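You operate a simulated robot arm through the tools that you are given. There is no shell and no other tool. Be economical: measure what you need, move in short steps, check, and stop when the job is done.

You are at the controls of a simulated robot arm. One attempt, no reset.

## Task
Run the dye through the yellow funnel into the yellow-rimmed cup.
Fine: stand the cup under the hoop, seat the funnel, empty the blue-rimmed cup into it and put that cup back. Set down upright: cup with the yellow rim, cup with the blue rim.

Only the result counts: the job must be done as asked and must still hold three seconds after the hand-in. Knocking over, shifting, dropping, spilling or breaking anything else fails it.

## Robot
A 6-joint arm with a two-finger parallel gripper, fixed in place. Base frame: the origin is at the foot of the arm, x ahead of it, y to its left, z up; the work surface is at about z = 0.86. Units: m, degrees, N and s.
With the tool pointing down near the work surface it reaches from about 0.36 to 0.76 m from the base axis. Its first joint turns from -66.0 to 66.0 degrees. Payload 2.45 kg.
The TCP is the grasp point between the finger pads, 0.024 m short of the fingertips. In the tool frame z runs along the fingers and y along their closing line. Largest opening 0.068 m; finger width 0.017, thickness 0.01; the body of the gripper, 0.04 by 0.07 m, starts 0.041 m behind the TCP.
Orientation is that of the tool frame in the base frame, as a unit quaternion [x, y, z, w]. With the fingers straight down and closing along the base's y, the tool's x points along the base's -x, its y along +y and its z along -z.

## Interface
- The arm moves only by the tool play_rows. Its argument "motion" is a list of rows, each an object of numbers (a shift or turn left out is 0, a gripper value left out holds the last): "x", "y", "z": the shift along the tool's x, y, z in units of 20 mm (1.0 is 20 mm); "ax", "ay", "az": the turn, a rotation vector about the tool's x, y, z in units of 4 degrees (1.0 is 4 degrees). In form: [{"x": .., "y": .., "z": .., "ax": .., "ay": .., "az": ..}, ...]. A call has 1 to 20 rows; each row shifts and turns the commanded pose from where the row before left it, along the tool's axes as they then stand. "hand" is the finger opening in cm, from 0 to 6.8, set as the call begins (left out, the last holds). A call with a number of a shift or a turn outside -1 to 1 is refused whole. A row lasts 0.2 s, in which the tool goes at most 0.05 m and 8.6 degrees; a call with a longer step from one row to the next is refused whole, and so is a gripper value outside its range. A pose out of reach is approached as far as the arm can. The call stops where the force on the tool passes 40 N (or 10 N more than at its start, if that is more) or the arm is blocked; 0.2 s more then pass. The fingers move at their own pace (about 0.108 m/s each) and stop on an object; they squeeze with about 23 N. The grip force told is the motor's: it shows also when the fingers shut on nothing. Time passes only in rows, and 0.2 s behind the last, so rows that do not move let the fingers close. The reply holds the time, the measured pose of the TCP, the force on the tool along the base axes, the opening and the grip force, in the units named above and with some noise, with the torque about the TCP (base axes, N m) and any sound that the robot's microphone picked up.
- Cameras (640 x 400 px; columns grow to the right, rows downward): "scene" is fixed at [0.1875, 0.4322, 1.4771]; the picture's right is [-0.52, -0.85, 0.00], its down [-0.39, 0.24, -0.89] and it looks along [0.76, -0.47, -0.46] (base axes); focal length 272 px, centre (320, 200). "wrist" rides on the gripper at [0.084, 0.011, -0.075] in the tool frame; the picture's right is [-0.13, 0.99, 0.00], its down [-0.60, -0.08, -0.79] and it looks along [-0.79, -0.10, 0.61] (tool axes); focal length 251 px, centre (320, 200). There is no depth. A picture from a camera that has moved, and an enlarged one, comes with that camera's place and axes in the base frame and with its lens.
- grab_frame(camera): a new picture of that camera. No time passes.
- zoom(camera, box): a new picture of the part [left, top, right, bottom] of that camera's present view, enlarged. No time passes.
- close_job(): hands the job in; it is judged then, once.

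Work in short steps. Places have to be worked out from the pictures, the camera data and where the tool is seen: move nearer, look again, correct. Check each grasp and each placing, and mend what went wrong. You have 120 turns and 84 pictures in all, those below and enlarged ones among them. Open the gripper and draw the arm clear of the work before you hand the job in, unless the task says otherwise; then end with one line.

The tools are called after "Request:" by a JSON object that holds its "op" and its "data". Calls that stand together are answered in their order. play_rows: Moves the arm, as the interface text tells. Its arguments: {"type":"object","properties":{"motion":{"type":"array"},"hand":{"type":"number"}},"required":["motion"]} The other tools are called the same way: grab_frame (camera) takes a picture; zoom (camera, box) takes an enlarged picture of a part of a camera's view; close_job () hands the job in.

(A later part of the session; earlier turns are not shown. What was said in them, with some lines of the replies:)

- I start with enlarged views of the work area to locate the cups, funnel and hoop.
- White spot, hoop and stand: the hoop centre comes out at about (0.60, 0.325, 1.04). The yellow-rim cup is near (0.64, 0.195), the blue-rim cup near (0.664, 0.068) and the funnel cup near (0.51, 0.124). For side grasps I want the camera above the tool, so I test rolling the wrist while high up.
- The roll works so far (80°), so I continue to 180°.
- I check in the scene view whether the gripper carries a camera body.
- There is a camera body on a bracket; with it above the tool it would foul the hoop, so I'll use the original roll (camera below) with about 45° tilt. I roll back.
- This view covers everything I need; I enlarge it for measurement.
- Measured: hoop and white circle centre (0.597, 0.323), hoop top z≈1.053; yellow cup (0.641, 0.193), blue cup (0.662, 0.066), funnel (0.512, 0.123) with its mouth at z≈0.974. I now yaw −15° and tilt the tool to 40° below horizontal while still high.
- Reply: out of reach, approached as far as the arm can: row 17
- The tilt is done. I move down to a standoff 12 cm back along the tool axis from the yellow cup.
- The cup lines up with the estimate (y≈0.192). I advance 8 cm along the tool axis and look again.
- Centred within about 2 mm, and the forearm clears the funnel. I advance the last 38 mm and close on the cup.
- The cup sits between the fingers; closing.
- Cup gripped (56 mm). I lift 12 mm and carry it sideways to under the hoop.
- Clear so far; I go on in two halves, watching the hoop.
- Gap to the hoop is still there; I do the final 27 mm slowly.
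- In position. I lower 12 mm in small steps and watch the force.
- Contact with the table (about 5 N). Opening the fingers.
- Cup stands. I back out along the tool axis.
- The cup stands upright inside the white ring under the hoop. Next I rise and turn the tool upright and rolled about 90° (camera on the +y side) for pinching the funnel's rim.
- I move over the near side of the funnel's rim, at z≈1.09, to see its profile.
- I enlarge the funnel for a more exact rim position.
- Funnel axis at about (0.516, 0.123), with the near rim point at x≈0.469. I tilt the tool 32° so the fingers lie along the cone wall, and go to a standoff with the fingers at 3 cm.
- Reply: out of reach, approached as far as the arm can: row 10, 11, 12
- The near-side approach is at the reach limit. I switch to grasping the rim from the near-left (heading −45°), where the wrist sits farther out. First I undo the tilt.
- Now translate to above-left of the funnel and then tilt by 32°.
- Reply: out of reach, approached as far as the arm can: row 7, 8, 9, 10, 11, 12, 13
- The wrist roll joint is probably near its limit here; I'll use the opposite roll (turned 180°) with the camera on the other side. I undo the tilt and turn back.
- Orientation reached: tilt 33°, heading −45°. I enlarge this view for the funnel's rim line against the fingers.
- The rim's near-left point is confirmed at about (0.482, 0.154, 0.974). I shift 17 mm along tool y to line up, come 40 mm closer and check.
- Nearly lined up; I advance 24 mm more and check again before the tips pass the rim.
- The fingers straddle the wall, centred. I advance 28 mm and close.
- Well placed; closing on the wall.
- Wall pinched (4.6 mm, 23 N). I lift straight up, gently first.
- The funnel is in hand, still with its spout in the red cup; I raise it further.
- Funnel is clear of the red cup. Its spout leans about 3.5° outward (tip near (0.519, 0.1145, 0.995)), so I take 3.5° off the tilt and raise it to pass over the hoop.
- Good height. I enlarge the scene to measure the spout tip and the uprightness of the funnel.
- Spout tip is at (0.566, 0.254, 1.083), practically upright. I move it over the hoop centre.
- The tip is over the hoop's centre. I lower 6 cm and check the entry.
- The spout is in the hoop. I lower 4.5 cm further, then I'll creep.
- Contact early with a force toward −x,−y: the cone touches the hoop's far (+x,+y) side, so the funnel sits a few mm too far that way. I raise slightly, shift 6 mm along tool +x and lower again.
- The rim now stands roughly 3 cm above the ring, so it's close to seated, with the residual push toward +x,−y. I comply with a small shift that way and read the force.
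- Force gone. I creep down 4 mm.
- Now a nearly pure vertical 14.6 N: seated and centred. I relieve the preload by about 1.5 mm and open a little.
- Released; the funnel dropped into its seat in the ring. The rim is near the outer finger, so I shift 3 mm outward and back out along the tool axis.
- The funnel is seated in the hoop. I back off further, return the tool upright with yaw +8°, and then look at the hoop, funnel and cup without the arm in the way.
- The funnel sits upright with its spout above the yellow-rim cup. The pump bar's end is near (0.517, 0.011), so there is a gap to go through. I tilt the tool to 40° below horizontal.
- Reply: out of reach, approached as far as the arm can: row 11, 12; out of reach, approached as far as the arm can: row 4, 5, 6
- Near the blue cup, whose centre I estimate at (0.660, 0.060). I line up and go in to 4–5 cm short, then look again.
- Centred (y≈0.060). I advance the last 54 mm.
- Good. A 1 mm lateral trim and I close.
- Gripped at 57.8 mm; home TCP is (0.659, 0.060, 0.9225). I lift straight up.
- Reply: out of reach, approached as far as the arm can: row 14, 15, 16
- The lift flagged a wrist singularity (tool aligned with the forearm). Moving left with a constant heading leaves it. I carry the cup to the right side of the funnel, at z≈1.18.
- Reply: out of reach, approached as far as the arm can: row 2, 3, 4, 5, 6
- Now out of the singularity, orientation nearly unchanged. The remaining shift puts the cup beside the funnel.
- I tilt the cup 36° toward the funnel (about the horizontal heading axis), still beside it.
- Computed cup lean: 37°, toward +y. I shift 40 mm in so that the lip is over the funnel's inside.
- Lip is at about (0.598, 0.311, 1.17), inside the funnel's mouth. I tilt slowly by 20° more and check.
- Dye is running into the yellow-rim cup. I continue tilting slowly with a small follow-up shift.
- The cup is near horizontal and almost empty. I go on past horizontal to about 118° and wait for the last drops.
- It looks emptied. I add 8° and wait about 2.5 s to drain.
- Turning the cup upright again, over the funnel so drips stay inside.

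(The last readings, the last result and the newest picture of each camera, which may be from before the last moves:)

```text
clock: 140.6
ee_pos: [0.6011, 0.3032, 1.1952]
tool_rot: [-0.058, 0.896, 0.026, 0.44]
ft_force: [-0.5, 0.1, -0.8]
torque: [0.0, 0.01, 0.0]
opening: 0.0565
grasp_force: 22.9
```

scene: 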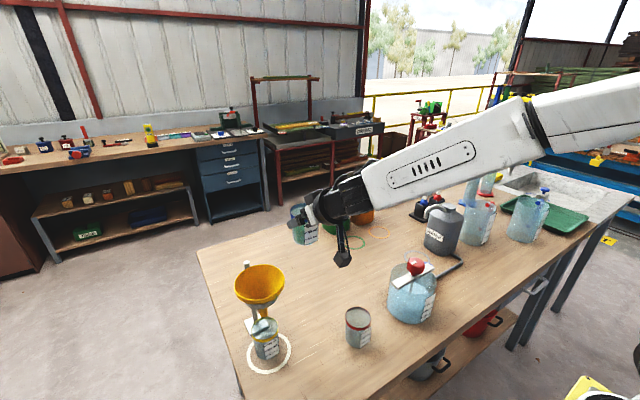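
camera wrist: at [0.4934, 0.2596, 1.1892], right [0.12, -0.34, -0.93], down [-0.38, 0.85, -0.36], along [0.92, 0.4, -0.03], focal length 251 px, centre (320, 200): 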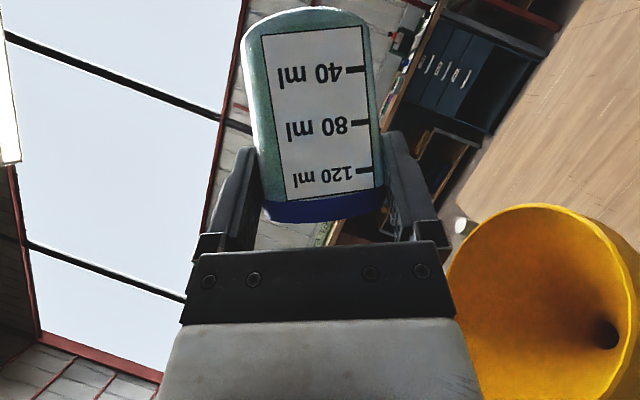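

Upright again. I return by a lower path to avoid the singularity: right to y≈0.19, then down to z≈1.02.

Request:
{"op": "play_rows", "data": {"motion": [{"x": 0.026, "y": -0.633, "z": 0.017, "ay": 0.067}, {"x": 0.026, "y": -0.633, "z": 0.017, "ay": 0.067}, {"x": 0.026, "y": -0.633, "z": 0.017, "ay": 0.067}, {"x": 0.026, "y": -0.633, "z": 0.017, "ay": 0.067}, {"x": 0.026, "y": -0.633, "z": 0.017, "ay": 0.067}, {"x": 0.026, "y": -0.633, "z": 0.017, "ay": 0.067}, {"x": 0.026, "y": -0.633, "z": 0.017, "ay": 0.067}, {"x": 0.026, "y": -0.633, "z": 0.017, "ay": 0.067}, {"x": 0.026, "y": -0.633, "z": 0.017, "ay": 0.067}, {"x": 0.651, "z": 0.547}, {"x": 0.651, "z": 0.547}, {"x": 0.651, "z": 0.547}, {"x": 0.651, "z": 0.547}, {"x": 0.651, "z": 0.547}, {"x": 0.651, "z": 0.547}, {"x": 0.651, "z": 0.547}, {"x": 0.651, "z": 0.547}, {"x": 0.651, "z": 0.547}, {"x": 0.651, "z": 0.547}]}}

Request:
{"op": "grab_frame", "data": {"camera": "wrist"}}

Request:
{"op": "zoom", "data": {"camera": "scene", "box": [210, 230, 390, 380]}}

```text
clock: 144.6
ee_pos: [0.6129, 0.1892, 1.0207]
tool_rot: [-0.059, 0.905, 0.024, 0.421]
ft_force: [-1.2, 0.7, -1.4]
torque: [0.02, -0.02, 0.01]
opening: 0.0563
grasp_force: 23.2
```

```text
13 pictures are left
camera wrist: at [0.5018, 0.185, 1.0044], right [-0.04, 0.99, 0.09], down [-0.21, -0.1, 0.97], along [0.98, 0.02, 0.21], focal length 251 px, centre (320, 200)
```

wrist: 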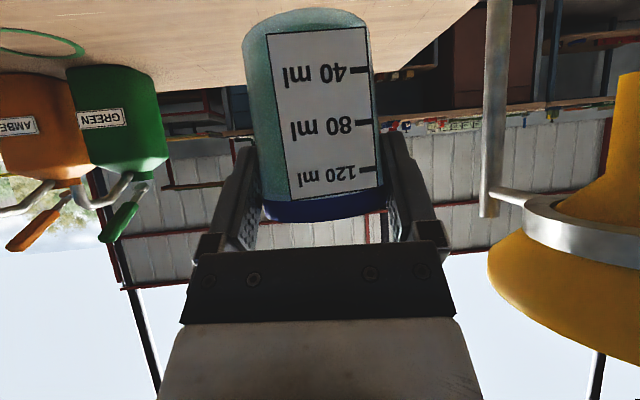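

```text
2.67 times, centred on (300, 305) of scene
camera zoom: at [0.1875, 0.4322, 1.477], right [-0.52, -0.85, 0.0], down [-0.39, 0.24, -0.89], along [0.76, -0.47, -0.46], focal length 725 px, centre (373, -80)
```

zoom: 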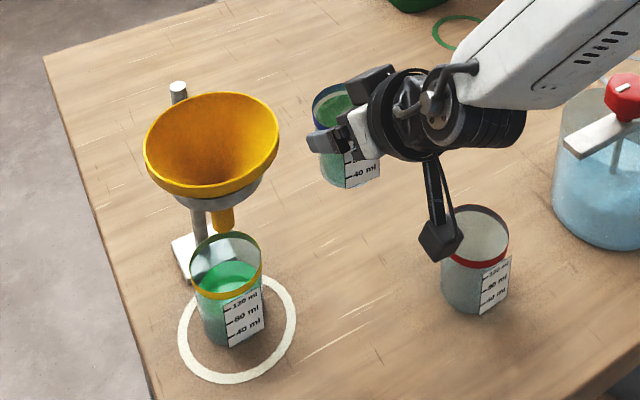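

The yellow-rim cup holds the dye. I check whether the blue cup is really empty.

Request:
{"op": "zoom", "data": {"camera": "scene", "box": [285, 250, 335, 310]}}

```text
6.67 times, centred on (310, 280) of scene
camera zoom: at [0.1875, 0.4322, 1.477], right [-0.52, -0.85, 0.0], down [-0.39, 0.24, -0.89], along [0.76, -0.47, -0.46], focal length 1814 px, centre (387, -333)
```

zoom: 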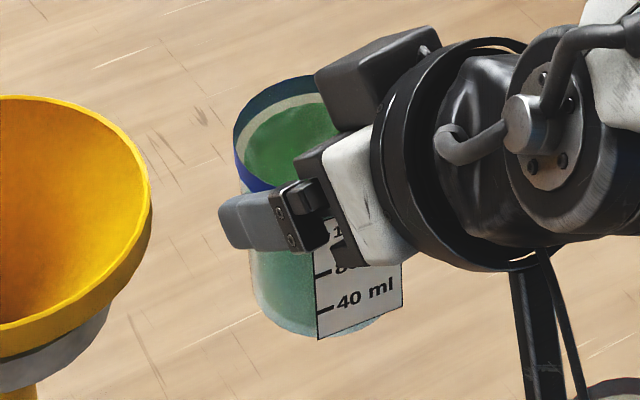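

The volume in the yellow cup matches what the blue cup held (~100 ml), but the blue cup still looks green inside (film or residue?). I weigh it with a few idle readings.

Request:
{"op": "play_rows", "data": {"motion": [{}]}}

Request:
{"op": "play_rows", "data": {"motion": [{}]}}

Request:
{"op": "play_rows", "data": {"motion": [{}]}}

Request:
{"op": "play_rows", "data": {"motion": [{}]}}

Request:
{"op": "play_rows", "data": {"motion": [{}]}}

Request:
{"op": "zoom", "data": {"camera": "wrist", "box": [220, 0, 400, 230]}}

Request:
{"op": "zoom", "data": {"camera": "scene", "box": [255, 305, 315, 365]}}

```text
clock: 145.0
ee_pos: [0.6136, 0.1886, 1.0207]
tool_rot: [-0.059, 0.905, 0.024, 0.421]
ft_force: [0.2, 0.9, -1.0]
torque: [-0.03, 0.0, -0.01]
opening: 0.0564
grasp_force: 22.8
```

```text
clock: 145.4
ee_pos: [0.6142, 0.1903, 1.0213]
tool_rot: [-0.059, 0.905, 0.024, 0.421]
ft_force: [-0.4, 0.2, -0.5]
torque: [-0.01, 0.0, -0.01]
opening: 0.0561
grasp_force: 22.9
```

```text
clock: 145.8
ee_pos: [0.615, 0.1883, 1.02]
tool_rot: [-0.06, 0.905, 0.024, 0.422]
ft_force: [-0.2, 0.4, 0.3]
torque: [-0.01, -0.02, 0.02]
opening: 0.0563
grasp_force: 23.1
```

```text
clock: 146.2
ee_pos: [0.6141, 0.1891, 1.0201]
tool_rot: [-0.059, 0.905, 0.024, 0.421]
ft_force: [1.5, -0.1, -1.3]
torque: [-0.03, 0.01, 0.03]
opening: 0.0565
grasp_force: 22.9
```

```text
clock: 146.6
ee_pos: [0.6135, 0.1889, 1.0214]
tool_rot: [-0.059, 0.905, 0.023, 0.421]
ft_force: [-0.1, -0.8, -0.7]
torque: [0.01, -0.01, 0.03]
opening: 0.0562
grasp_force: 23.4
```

```text
1.74 times, centred on (310, 115) of wrist
camera zoom: at [0.5018, 0.185, 1.0045], right [-0.04, 0.99, 0.09], down [-0.21, -0.1, 0.97], along [0.98, 0.02, 0.21], focal length 437 px, centre (337, 348)
```

zoom: 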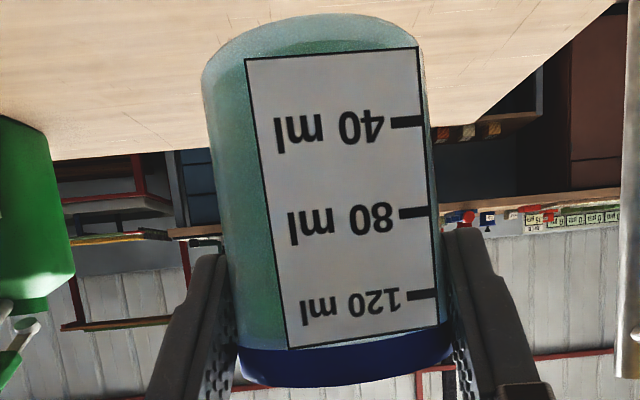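

```text
6.67 times, centred on (285, 335) of scene
camera zoom: at [0.1875, 0.4322, 1.4771], right [-0.52, -0.85, 0.0], down [-0.39, 0.24, -0.89], along [0.76, -0.47, -0.46], focal length 1814 px, centre (553, -700)
```

zoom: 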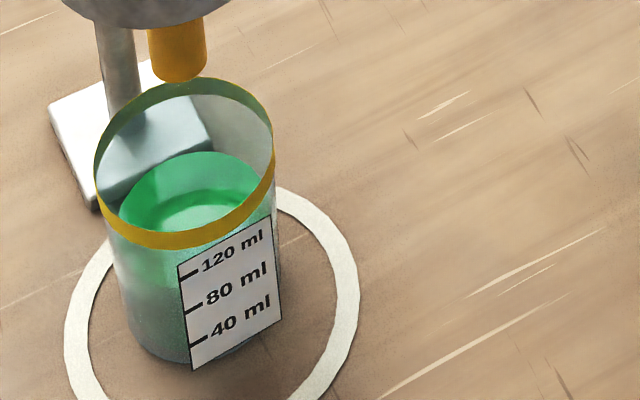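

Readings (~0.65 N) fit an empty cup and the yellow cup shows about 110 ml; the green is a film. I move over the cup's home spot.

Request:
{"op": "play_rows", "data": {"motion": [{"x": -0.088, "y": -0.668, "z": 0.111}, {"x": -0.088, "y": -0.668, "z": 0.111}, {"x": -0.088, "y": -0.668, "z": 0.111}, {"x": -0.088, "y": -0.668, "z": 0.111}, {"x": -0.088, "y": -0.668, "z": 0.111}, {"x": -0.088, "y": -0.668, "z": 0.111}, {"x": -0.088, "y": -0.668, "z": 0.111}, {"x": -0.088, "y": -0.668, "z": 0.111}, {"x": -0.088, "y": -0.668, "z": 0.111}, {"x": -0.088, "y": -0.668, "z": 0.111}]}}

```text
clock: 148.8
ee_pos: [0.6542, 0.0997, 1.0293]
tool_rot: [-0.057, 0.905, 0.018, 0.421]
ft_force: [0.4, -0.1, 0.2]
torque: [0.03, 0.01, -0.05]
opening: 0.0559
grasp_force: 22.8
out of reach, approached as far as the arm can: row 7, 8, 9, 10
```

The wrist is at the singular direction again. I yaw the tool about −9° (about the vertical) to get off it before continuing right.

Request:
{"op": "play_rows", "data": {"motion": [{"ax": 0.57, "ay": 0.01, "az": 0.48}, {"ax": 0.57, "ay": 0.01, "az": 0.48}, {"ax": 0.57, "ay": 0.01, "az": 0.48}, {}]}}

```text
clock: 149.8
ee_pos: [0.6548, 0.1003, 1.0289]
tool_rot: [0.011, 0.907, -0.009, 0.421]
ft_force: [0.5, -0.2, 0.1]
torque: [-0.03, -0.01, -0.02]
opening: 0.0561
grasp_force: 23.3
```

Request:
{"op": "play_rows", "data": {"motion": [{"x": 0.27, "y": -0.4, "z": 0.29, "ax": 0.12, "az": 0.1}, {"x": 0.27, "y": -0.4, "z": 0.29, "ax": 0.12, "az": 0.1}, {"x": 0.27, "y": -0.4, "z": 0.29, "ax": 0.12, "az": 0.1}, {"x": 0.27, "y": -0.4, "z": 0.29, "ax": 0.12, "az": 0.1}, {"x": 0.27, "y": -0.4, "z": 0.29, "ax": 0.12, "az": 0.1}, {}]}}

```text
clock: 151.2
ee_pos: [0.6561, 0.0588, 0.9877]
tool_rot: [0.036, 0.907, -0.02, 0.42]
ft_force: [-0.5, 0.2, -0.7]
torque: [0.01, -0.01, 0.04]
opening: 0.0561
grasp_force: 23.0
```

No flags and the cup is vertical. I lower to z≈0.926 over the home spot.

Request:
{"op": "play_rows", "data": {"motion": [{"x": 0.377, "y": 0.012, "z": 0.352}, {"x": 0.377, "y": 0.012, "z": 0.352}, {"x": 0.377, "y": 0.012, "z": 0.352}, {"x": 0.377, "y": 0.012, "z": 0.352}, {"x": 0.377, "y": 0.012, "z": 0.352}, {"x": 0.34, "y": 0.012, "z": 0.315}]}}

Request:
{"op": "zoom", "data": {"camera": "scene", "box": [260, 230, 420, 370]}}

```text
clock: 152.6
ee_pos: [0.6603, 0.058, 0.9285]
tool_rot: [0.036, 0.906, -0.021, 0.421]
ft_force: [0.5, -0.4, -0.3]
torque: [0.01, 0.0, -0.01]
opening: 0.0557
grasp_force: 22.5
```

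```text
2.86 times, centred on (340, 300) of scene
camera zoom: at [0.1875, 0.4322, 1.4771], right [-0.52, -0.85, 0.0], down [-0.39, 0.24, -0.89], along [0.76, -0.47, -0.46], focal length 777 px, centre (263, -86)
```

zoom: 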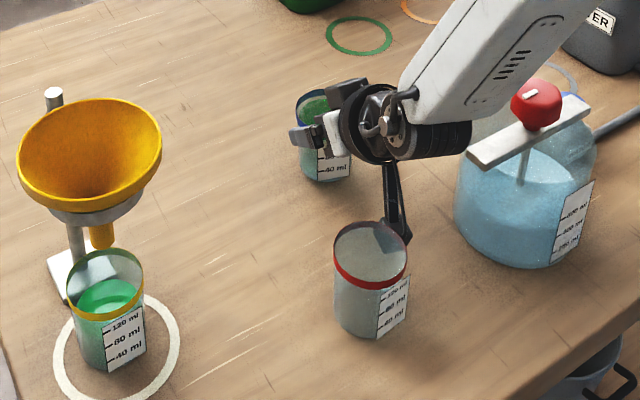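

Fine and clear of the red cup. I trim 2 mm in y and creep down to contact.

Request:
{"op": "play_rows", "data": {"motion": [{"y": 0.1, "x": 0.06, "z": 0.05}, {"x": 0.05, "z": 0.042}, {}]}}

```text
clock: 153.4
ee_pos: [0.661, 0.0611, 0.9273]
tool_rot: [0.035, 0.906, -0.02, 0.421]
ft_force: [0.0, 0.2, 0.8]
torque: [0.04, 0.0, -0.05]
opening: 0.0558
grasp_force: 22.7
```

Request:
{"op": "play_rows", "data": {"motion": [{"x": 0.05, "z": 0.042}, {"x": 0.03, "z": 0.025}, {}]}}

```text
clock: 154.2
ee_pos: [0.6599, 0.0607, 0.9242]
tool_rot: [0.035, 0.906, -0.019, 0.421]
ft_force: [-0.8, -0.2, -0.1]
torque: [0.0, 0.0, 0.0]
opening: 0.0555
grasp_force: 22.9
```

Request:
{"op": "play_rows", "data": {"motion": [{"x": 0.05, "z": 0.042}, {}]}}

```text
clock: 154.8
ee_pos: [0.6616, 0.0598, 0.9219]
tool_rot: [0.036, 0.906, -0.02, 0.421]
ft_force: [-0.3, 1.0, 2.3]
torque: [0.09, 0.02, 0.06]
opening: 0.0557
grasp_force: 22.8
```

Request:
{"op": "play_rows", "data": {"motion": [{"x": 0.03, "z": 0.025}, {}]}}

```text
clock: 155.4
ee_pos: [0.66, 0.0616, 0.9225]
tool_rot: [0.036, 0.906, -0.021, 0.422]
ft_force: [1.1, 0.7, 4.9]
torque: [0.13, -0.18, -0.03]
opening: 0.0555
grasp_force: 22.6
```

The cup is on the table (about 5 N). I open and look.

Request:
{"op": "play_rows", "data": {"motion": [{}, {}], "hand": 6.8}}

Request:
{"op": "grab_frame", "data": {"camera": "wrist"}}

```text
clock: 156.0
ee_pos: [0.6588, 0.0611, 0.9217]
tool_rot: [0.036, 0.906, -0.021, 0.42]
ft_force: [0.3, -0.7, 0.4]
torque: [0.01, 0.02, 0.03]
opening: 0.068
grasp_force: 0.1
```

```text
7 pictures are left
camera wrist: at [0.5495, 0.0802, 0.9058], right [0.16, 0.98, 0.09], down [-0.22, -0.05, 0.97], along [0.96, -0.18, 0.21], focal length 251 px, centre (320, 200)
```

wrist: 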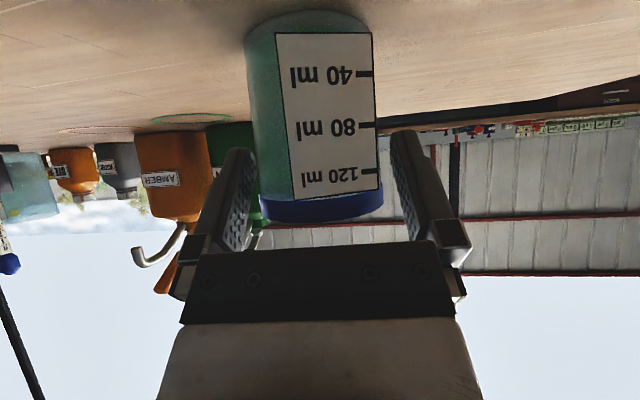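

Cup stands freely. Backing along the axis would bring the camera near the red cup, so I rise straight up with the fingers open.

Request:
{"op": "play_rows", "data": {"motion": [{"x": -0.3, "z": -0.255}, {"x": -0.6, "z": -0.51}, {"x": -0.6, "z": -0.51}, {"x": -0.6, "z": -0.51}, {"x": -0.6, "z": -0.51}, {"x": -0.6, "z": -0.51}, {"x": -0.6, "z": -0.51}, {"x": -0.6, "z": -0.51}]}}

Request:
{"op": "play_rows", "data": {"motion": [{"z": -0.8}, {"z": -0.8}, {"z": -0.8}, {"z": -0.8}, {"z": -0.8}, {"z": -0.8}, {"z": -0.8}, {"z": -0.8}, {"z": -0.8}, {"z": -0.8}]}}

Request:
{"op": "zoom", "data": {"camera": "scene", "box": [210, 220, 450, 380]}}

```text
clock: 157.8
ee_pos: [0.6577, 0.0613, 1.0393]
tool_rot: [0.035, 0.906, -0.02, 0.421]
ft_force: [0.5, -1.1, 0.0]
torque: [0.0, -0.04, 0.0]
opening: 0.068
grasp_force: 0.0
```

```text
clock: 160.0
ee_pos: [0.5376, 0.0718, 1.1407]
tool_rot: [0.036, 0.906, -0.021, 0.42]
ft_force: [-0.3, -0.3, -0.5]
torque: [-0.01, 0.01, 0.04]
opening: 0.0679
grasp_force: 0.0
```

```text
2.50 times, centred on (330, 300) of scene
camera zoom: at [0.1874, 0.4322, 1.4771], right [-0.52, -0.85, 0.0], down [-0.39, 0.24, -0.89], along [0.76, -0.47, -0.46], focal length 680 px, centre (295, -50)
```

zoom: 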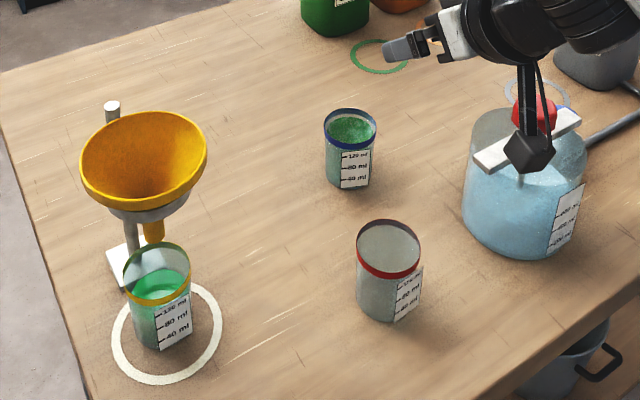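

I look closely into the blue cup.

Request:
{"op": "zoom", "data": {"camera": "scene", "box": [322, 254, 362, 299]}}

```text
8.89 times, centred on (342, 276) of scene
camera zoom: at [0.1874, 0.4322, 1.4771], right [-0.52, -0.85, 0.0], down [-0.39, 0.24, -0.89], along [0.76, -0.47, -0.46], focal length 2418 px, centre (124, -480)
```

zoom: 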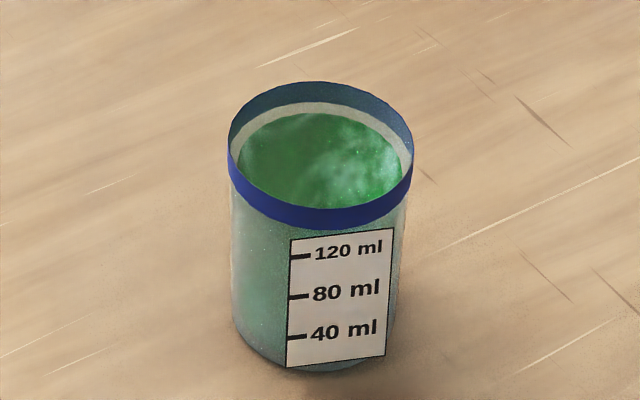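

It looks like a wet film (mottled, no level line). I retreat upwards with the tool upright, which also gives a steep view into the cups.

Request:
{"op": "play_rows", "data": {"motion": [{"z": -0.8}, {"z": -0.8}, {"z": -0.8}, {"ay": 1}, {"ay": 1}, {"ay": 1}, {"ay": 1}, {"ay": 1}, {"ay": 1}, {"ay": 1}, {"ay": 1}, {"ay": 1}, {"ay": 1}, {"ay": 1}, {"ay": 1}, {"ay": 0.5}]}}

Request:
{"op": "play_rows", "data": {"motion": [{"z": -0.9}, {"z": -0.9}, {"z": -0.9}, {"z": -0.9}, {"z": -0.9}]}}

Request:
{"op": "grab_frame", "data": {"camera": "wrist"}}

```text
clock: 163.4
ee_pos: [0.5005, 0.0768, 1.1744]
tool_rot: [0.041, 0.999, -0.003, -0.002]
ft_force: [0.5, -0.1, -0.4]
torque: [-0.03, 0.0, -0.03]
opening: 0.0683
grasp_force: 0.1
```

```text
clock: 164.6
ee_pos: [0.4997, 0.0772, 1.2656]
tool_rot: [0.04, 0.999, -0.003, -0.001]
ft_force: [-0.2, 0.1, 0.1]
torque: [-0.01, 0.01, 0.0]
opening: 0.0679
grasp_force: 0.0
```

```text
4 pictures are left
camera wrist: at [0.4173, 0.0955, 1.3401], right [0.21, 0.98, -0.01], down [0.6, -0.12, 0.79], along [0.77, -0.17, -0.61], focal length 251 px, centre (320, 200)
```

wrist: 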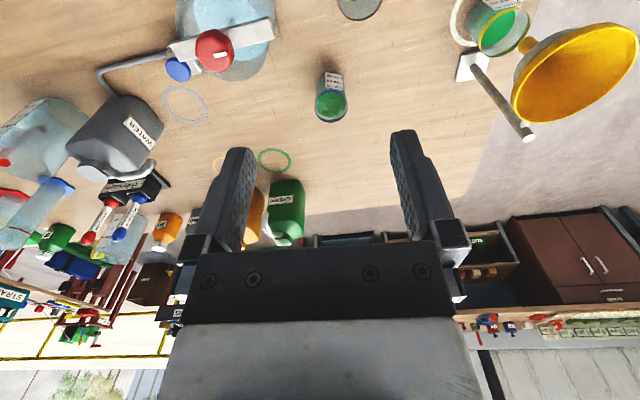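

Request:
{"op": "zoom", "data": {"camera": "wrist", "box": [305, 60, 355, 130]}}

```text
5.71 times, centred on (330, 95) of wrist
camera zoom: at [0.4173, 0.0955, 1.3401], right [0.21, 0.98, -0.01], down [0.6, -0.12, 0.79], along [0.77, -0.17, -0.61], focal length 1437 px, centre (263, 800)
```

zoom: 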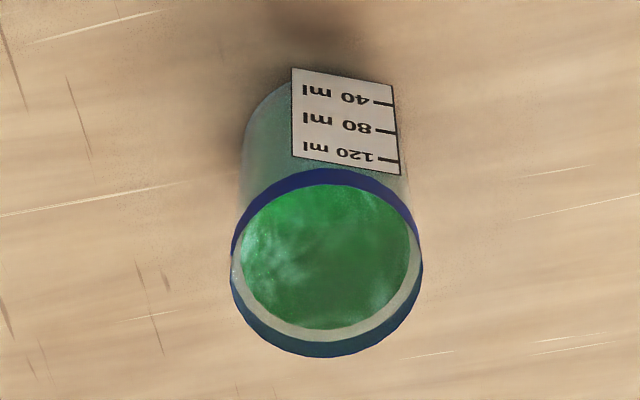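

The green reads as an even mottled film on the inner wall, not a level surface, and the yellow cup holds the volume. The gripper is open, the arm is clear and everything stands upright, so I hand in.

Request:
{"op": "close_job", "data": {}}

```text
The job is handed in.
```

I ran the dye through the funnel, now seated in the hoop, into the yellow-rimmed cup below it, which reads about 110 ml. The blue-rimmed cup is back upright at its starting place with what looks like a green film inside; I judged it empty from its weight and the views into it. No spills were visible.
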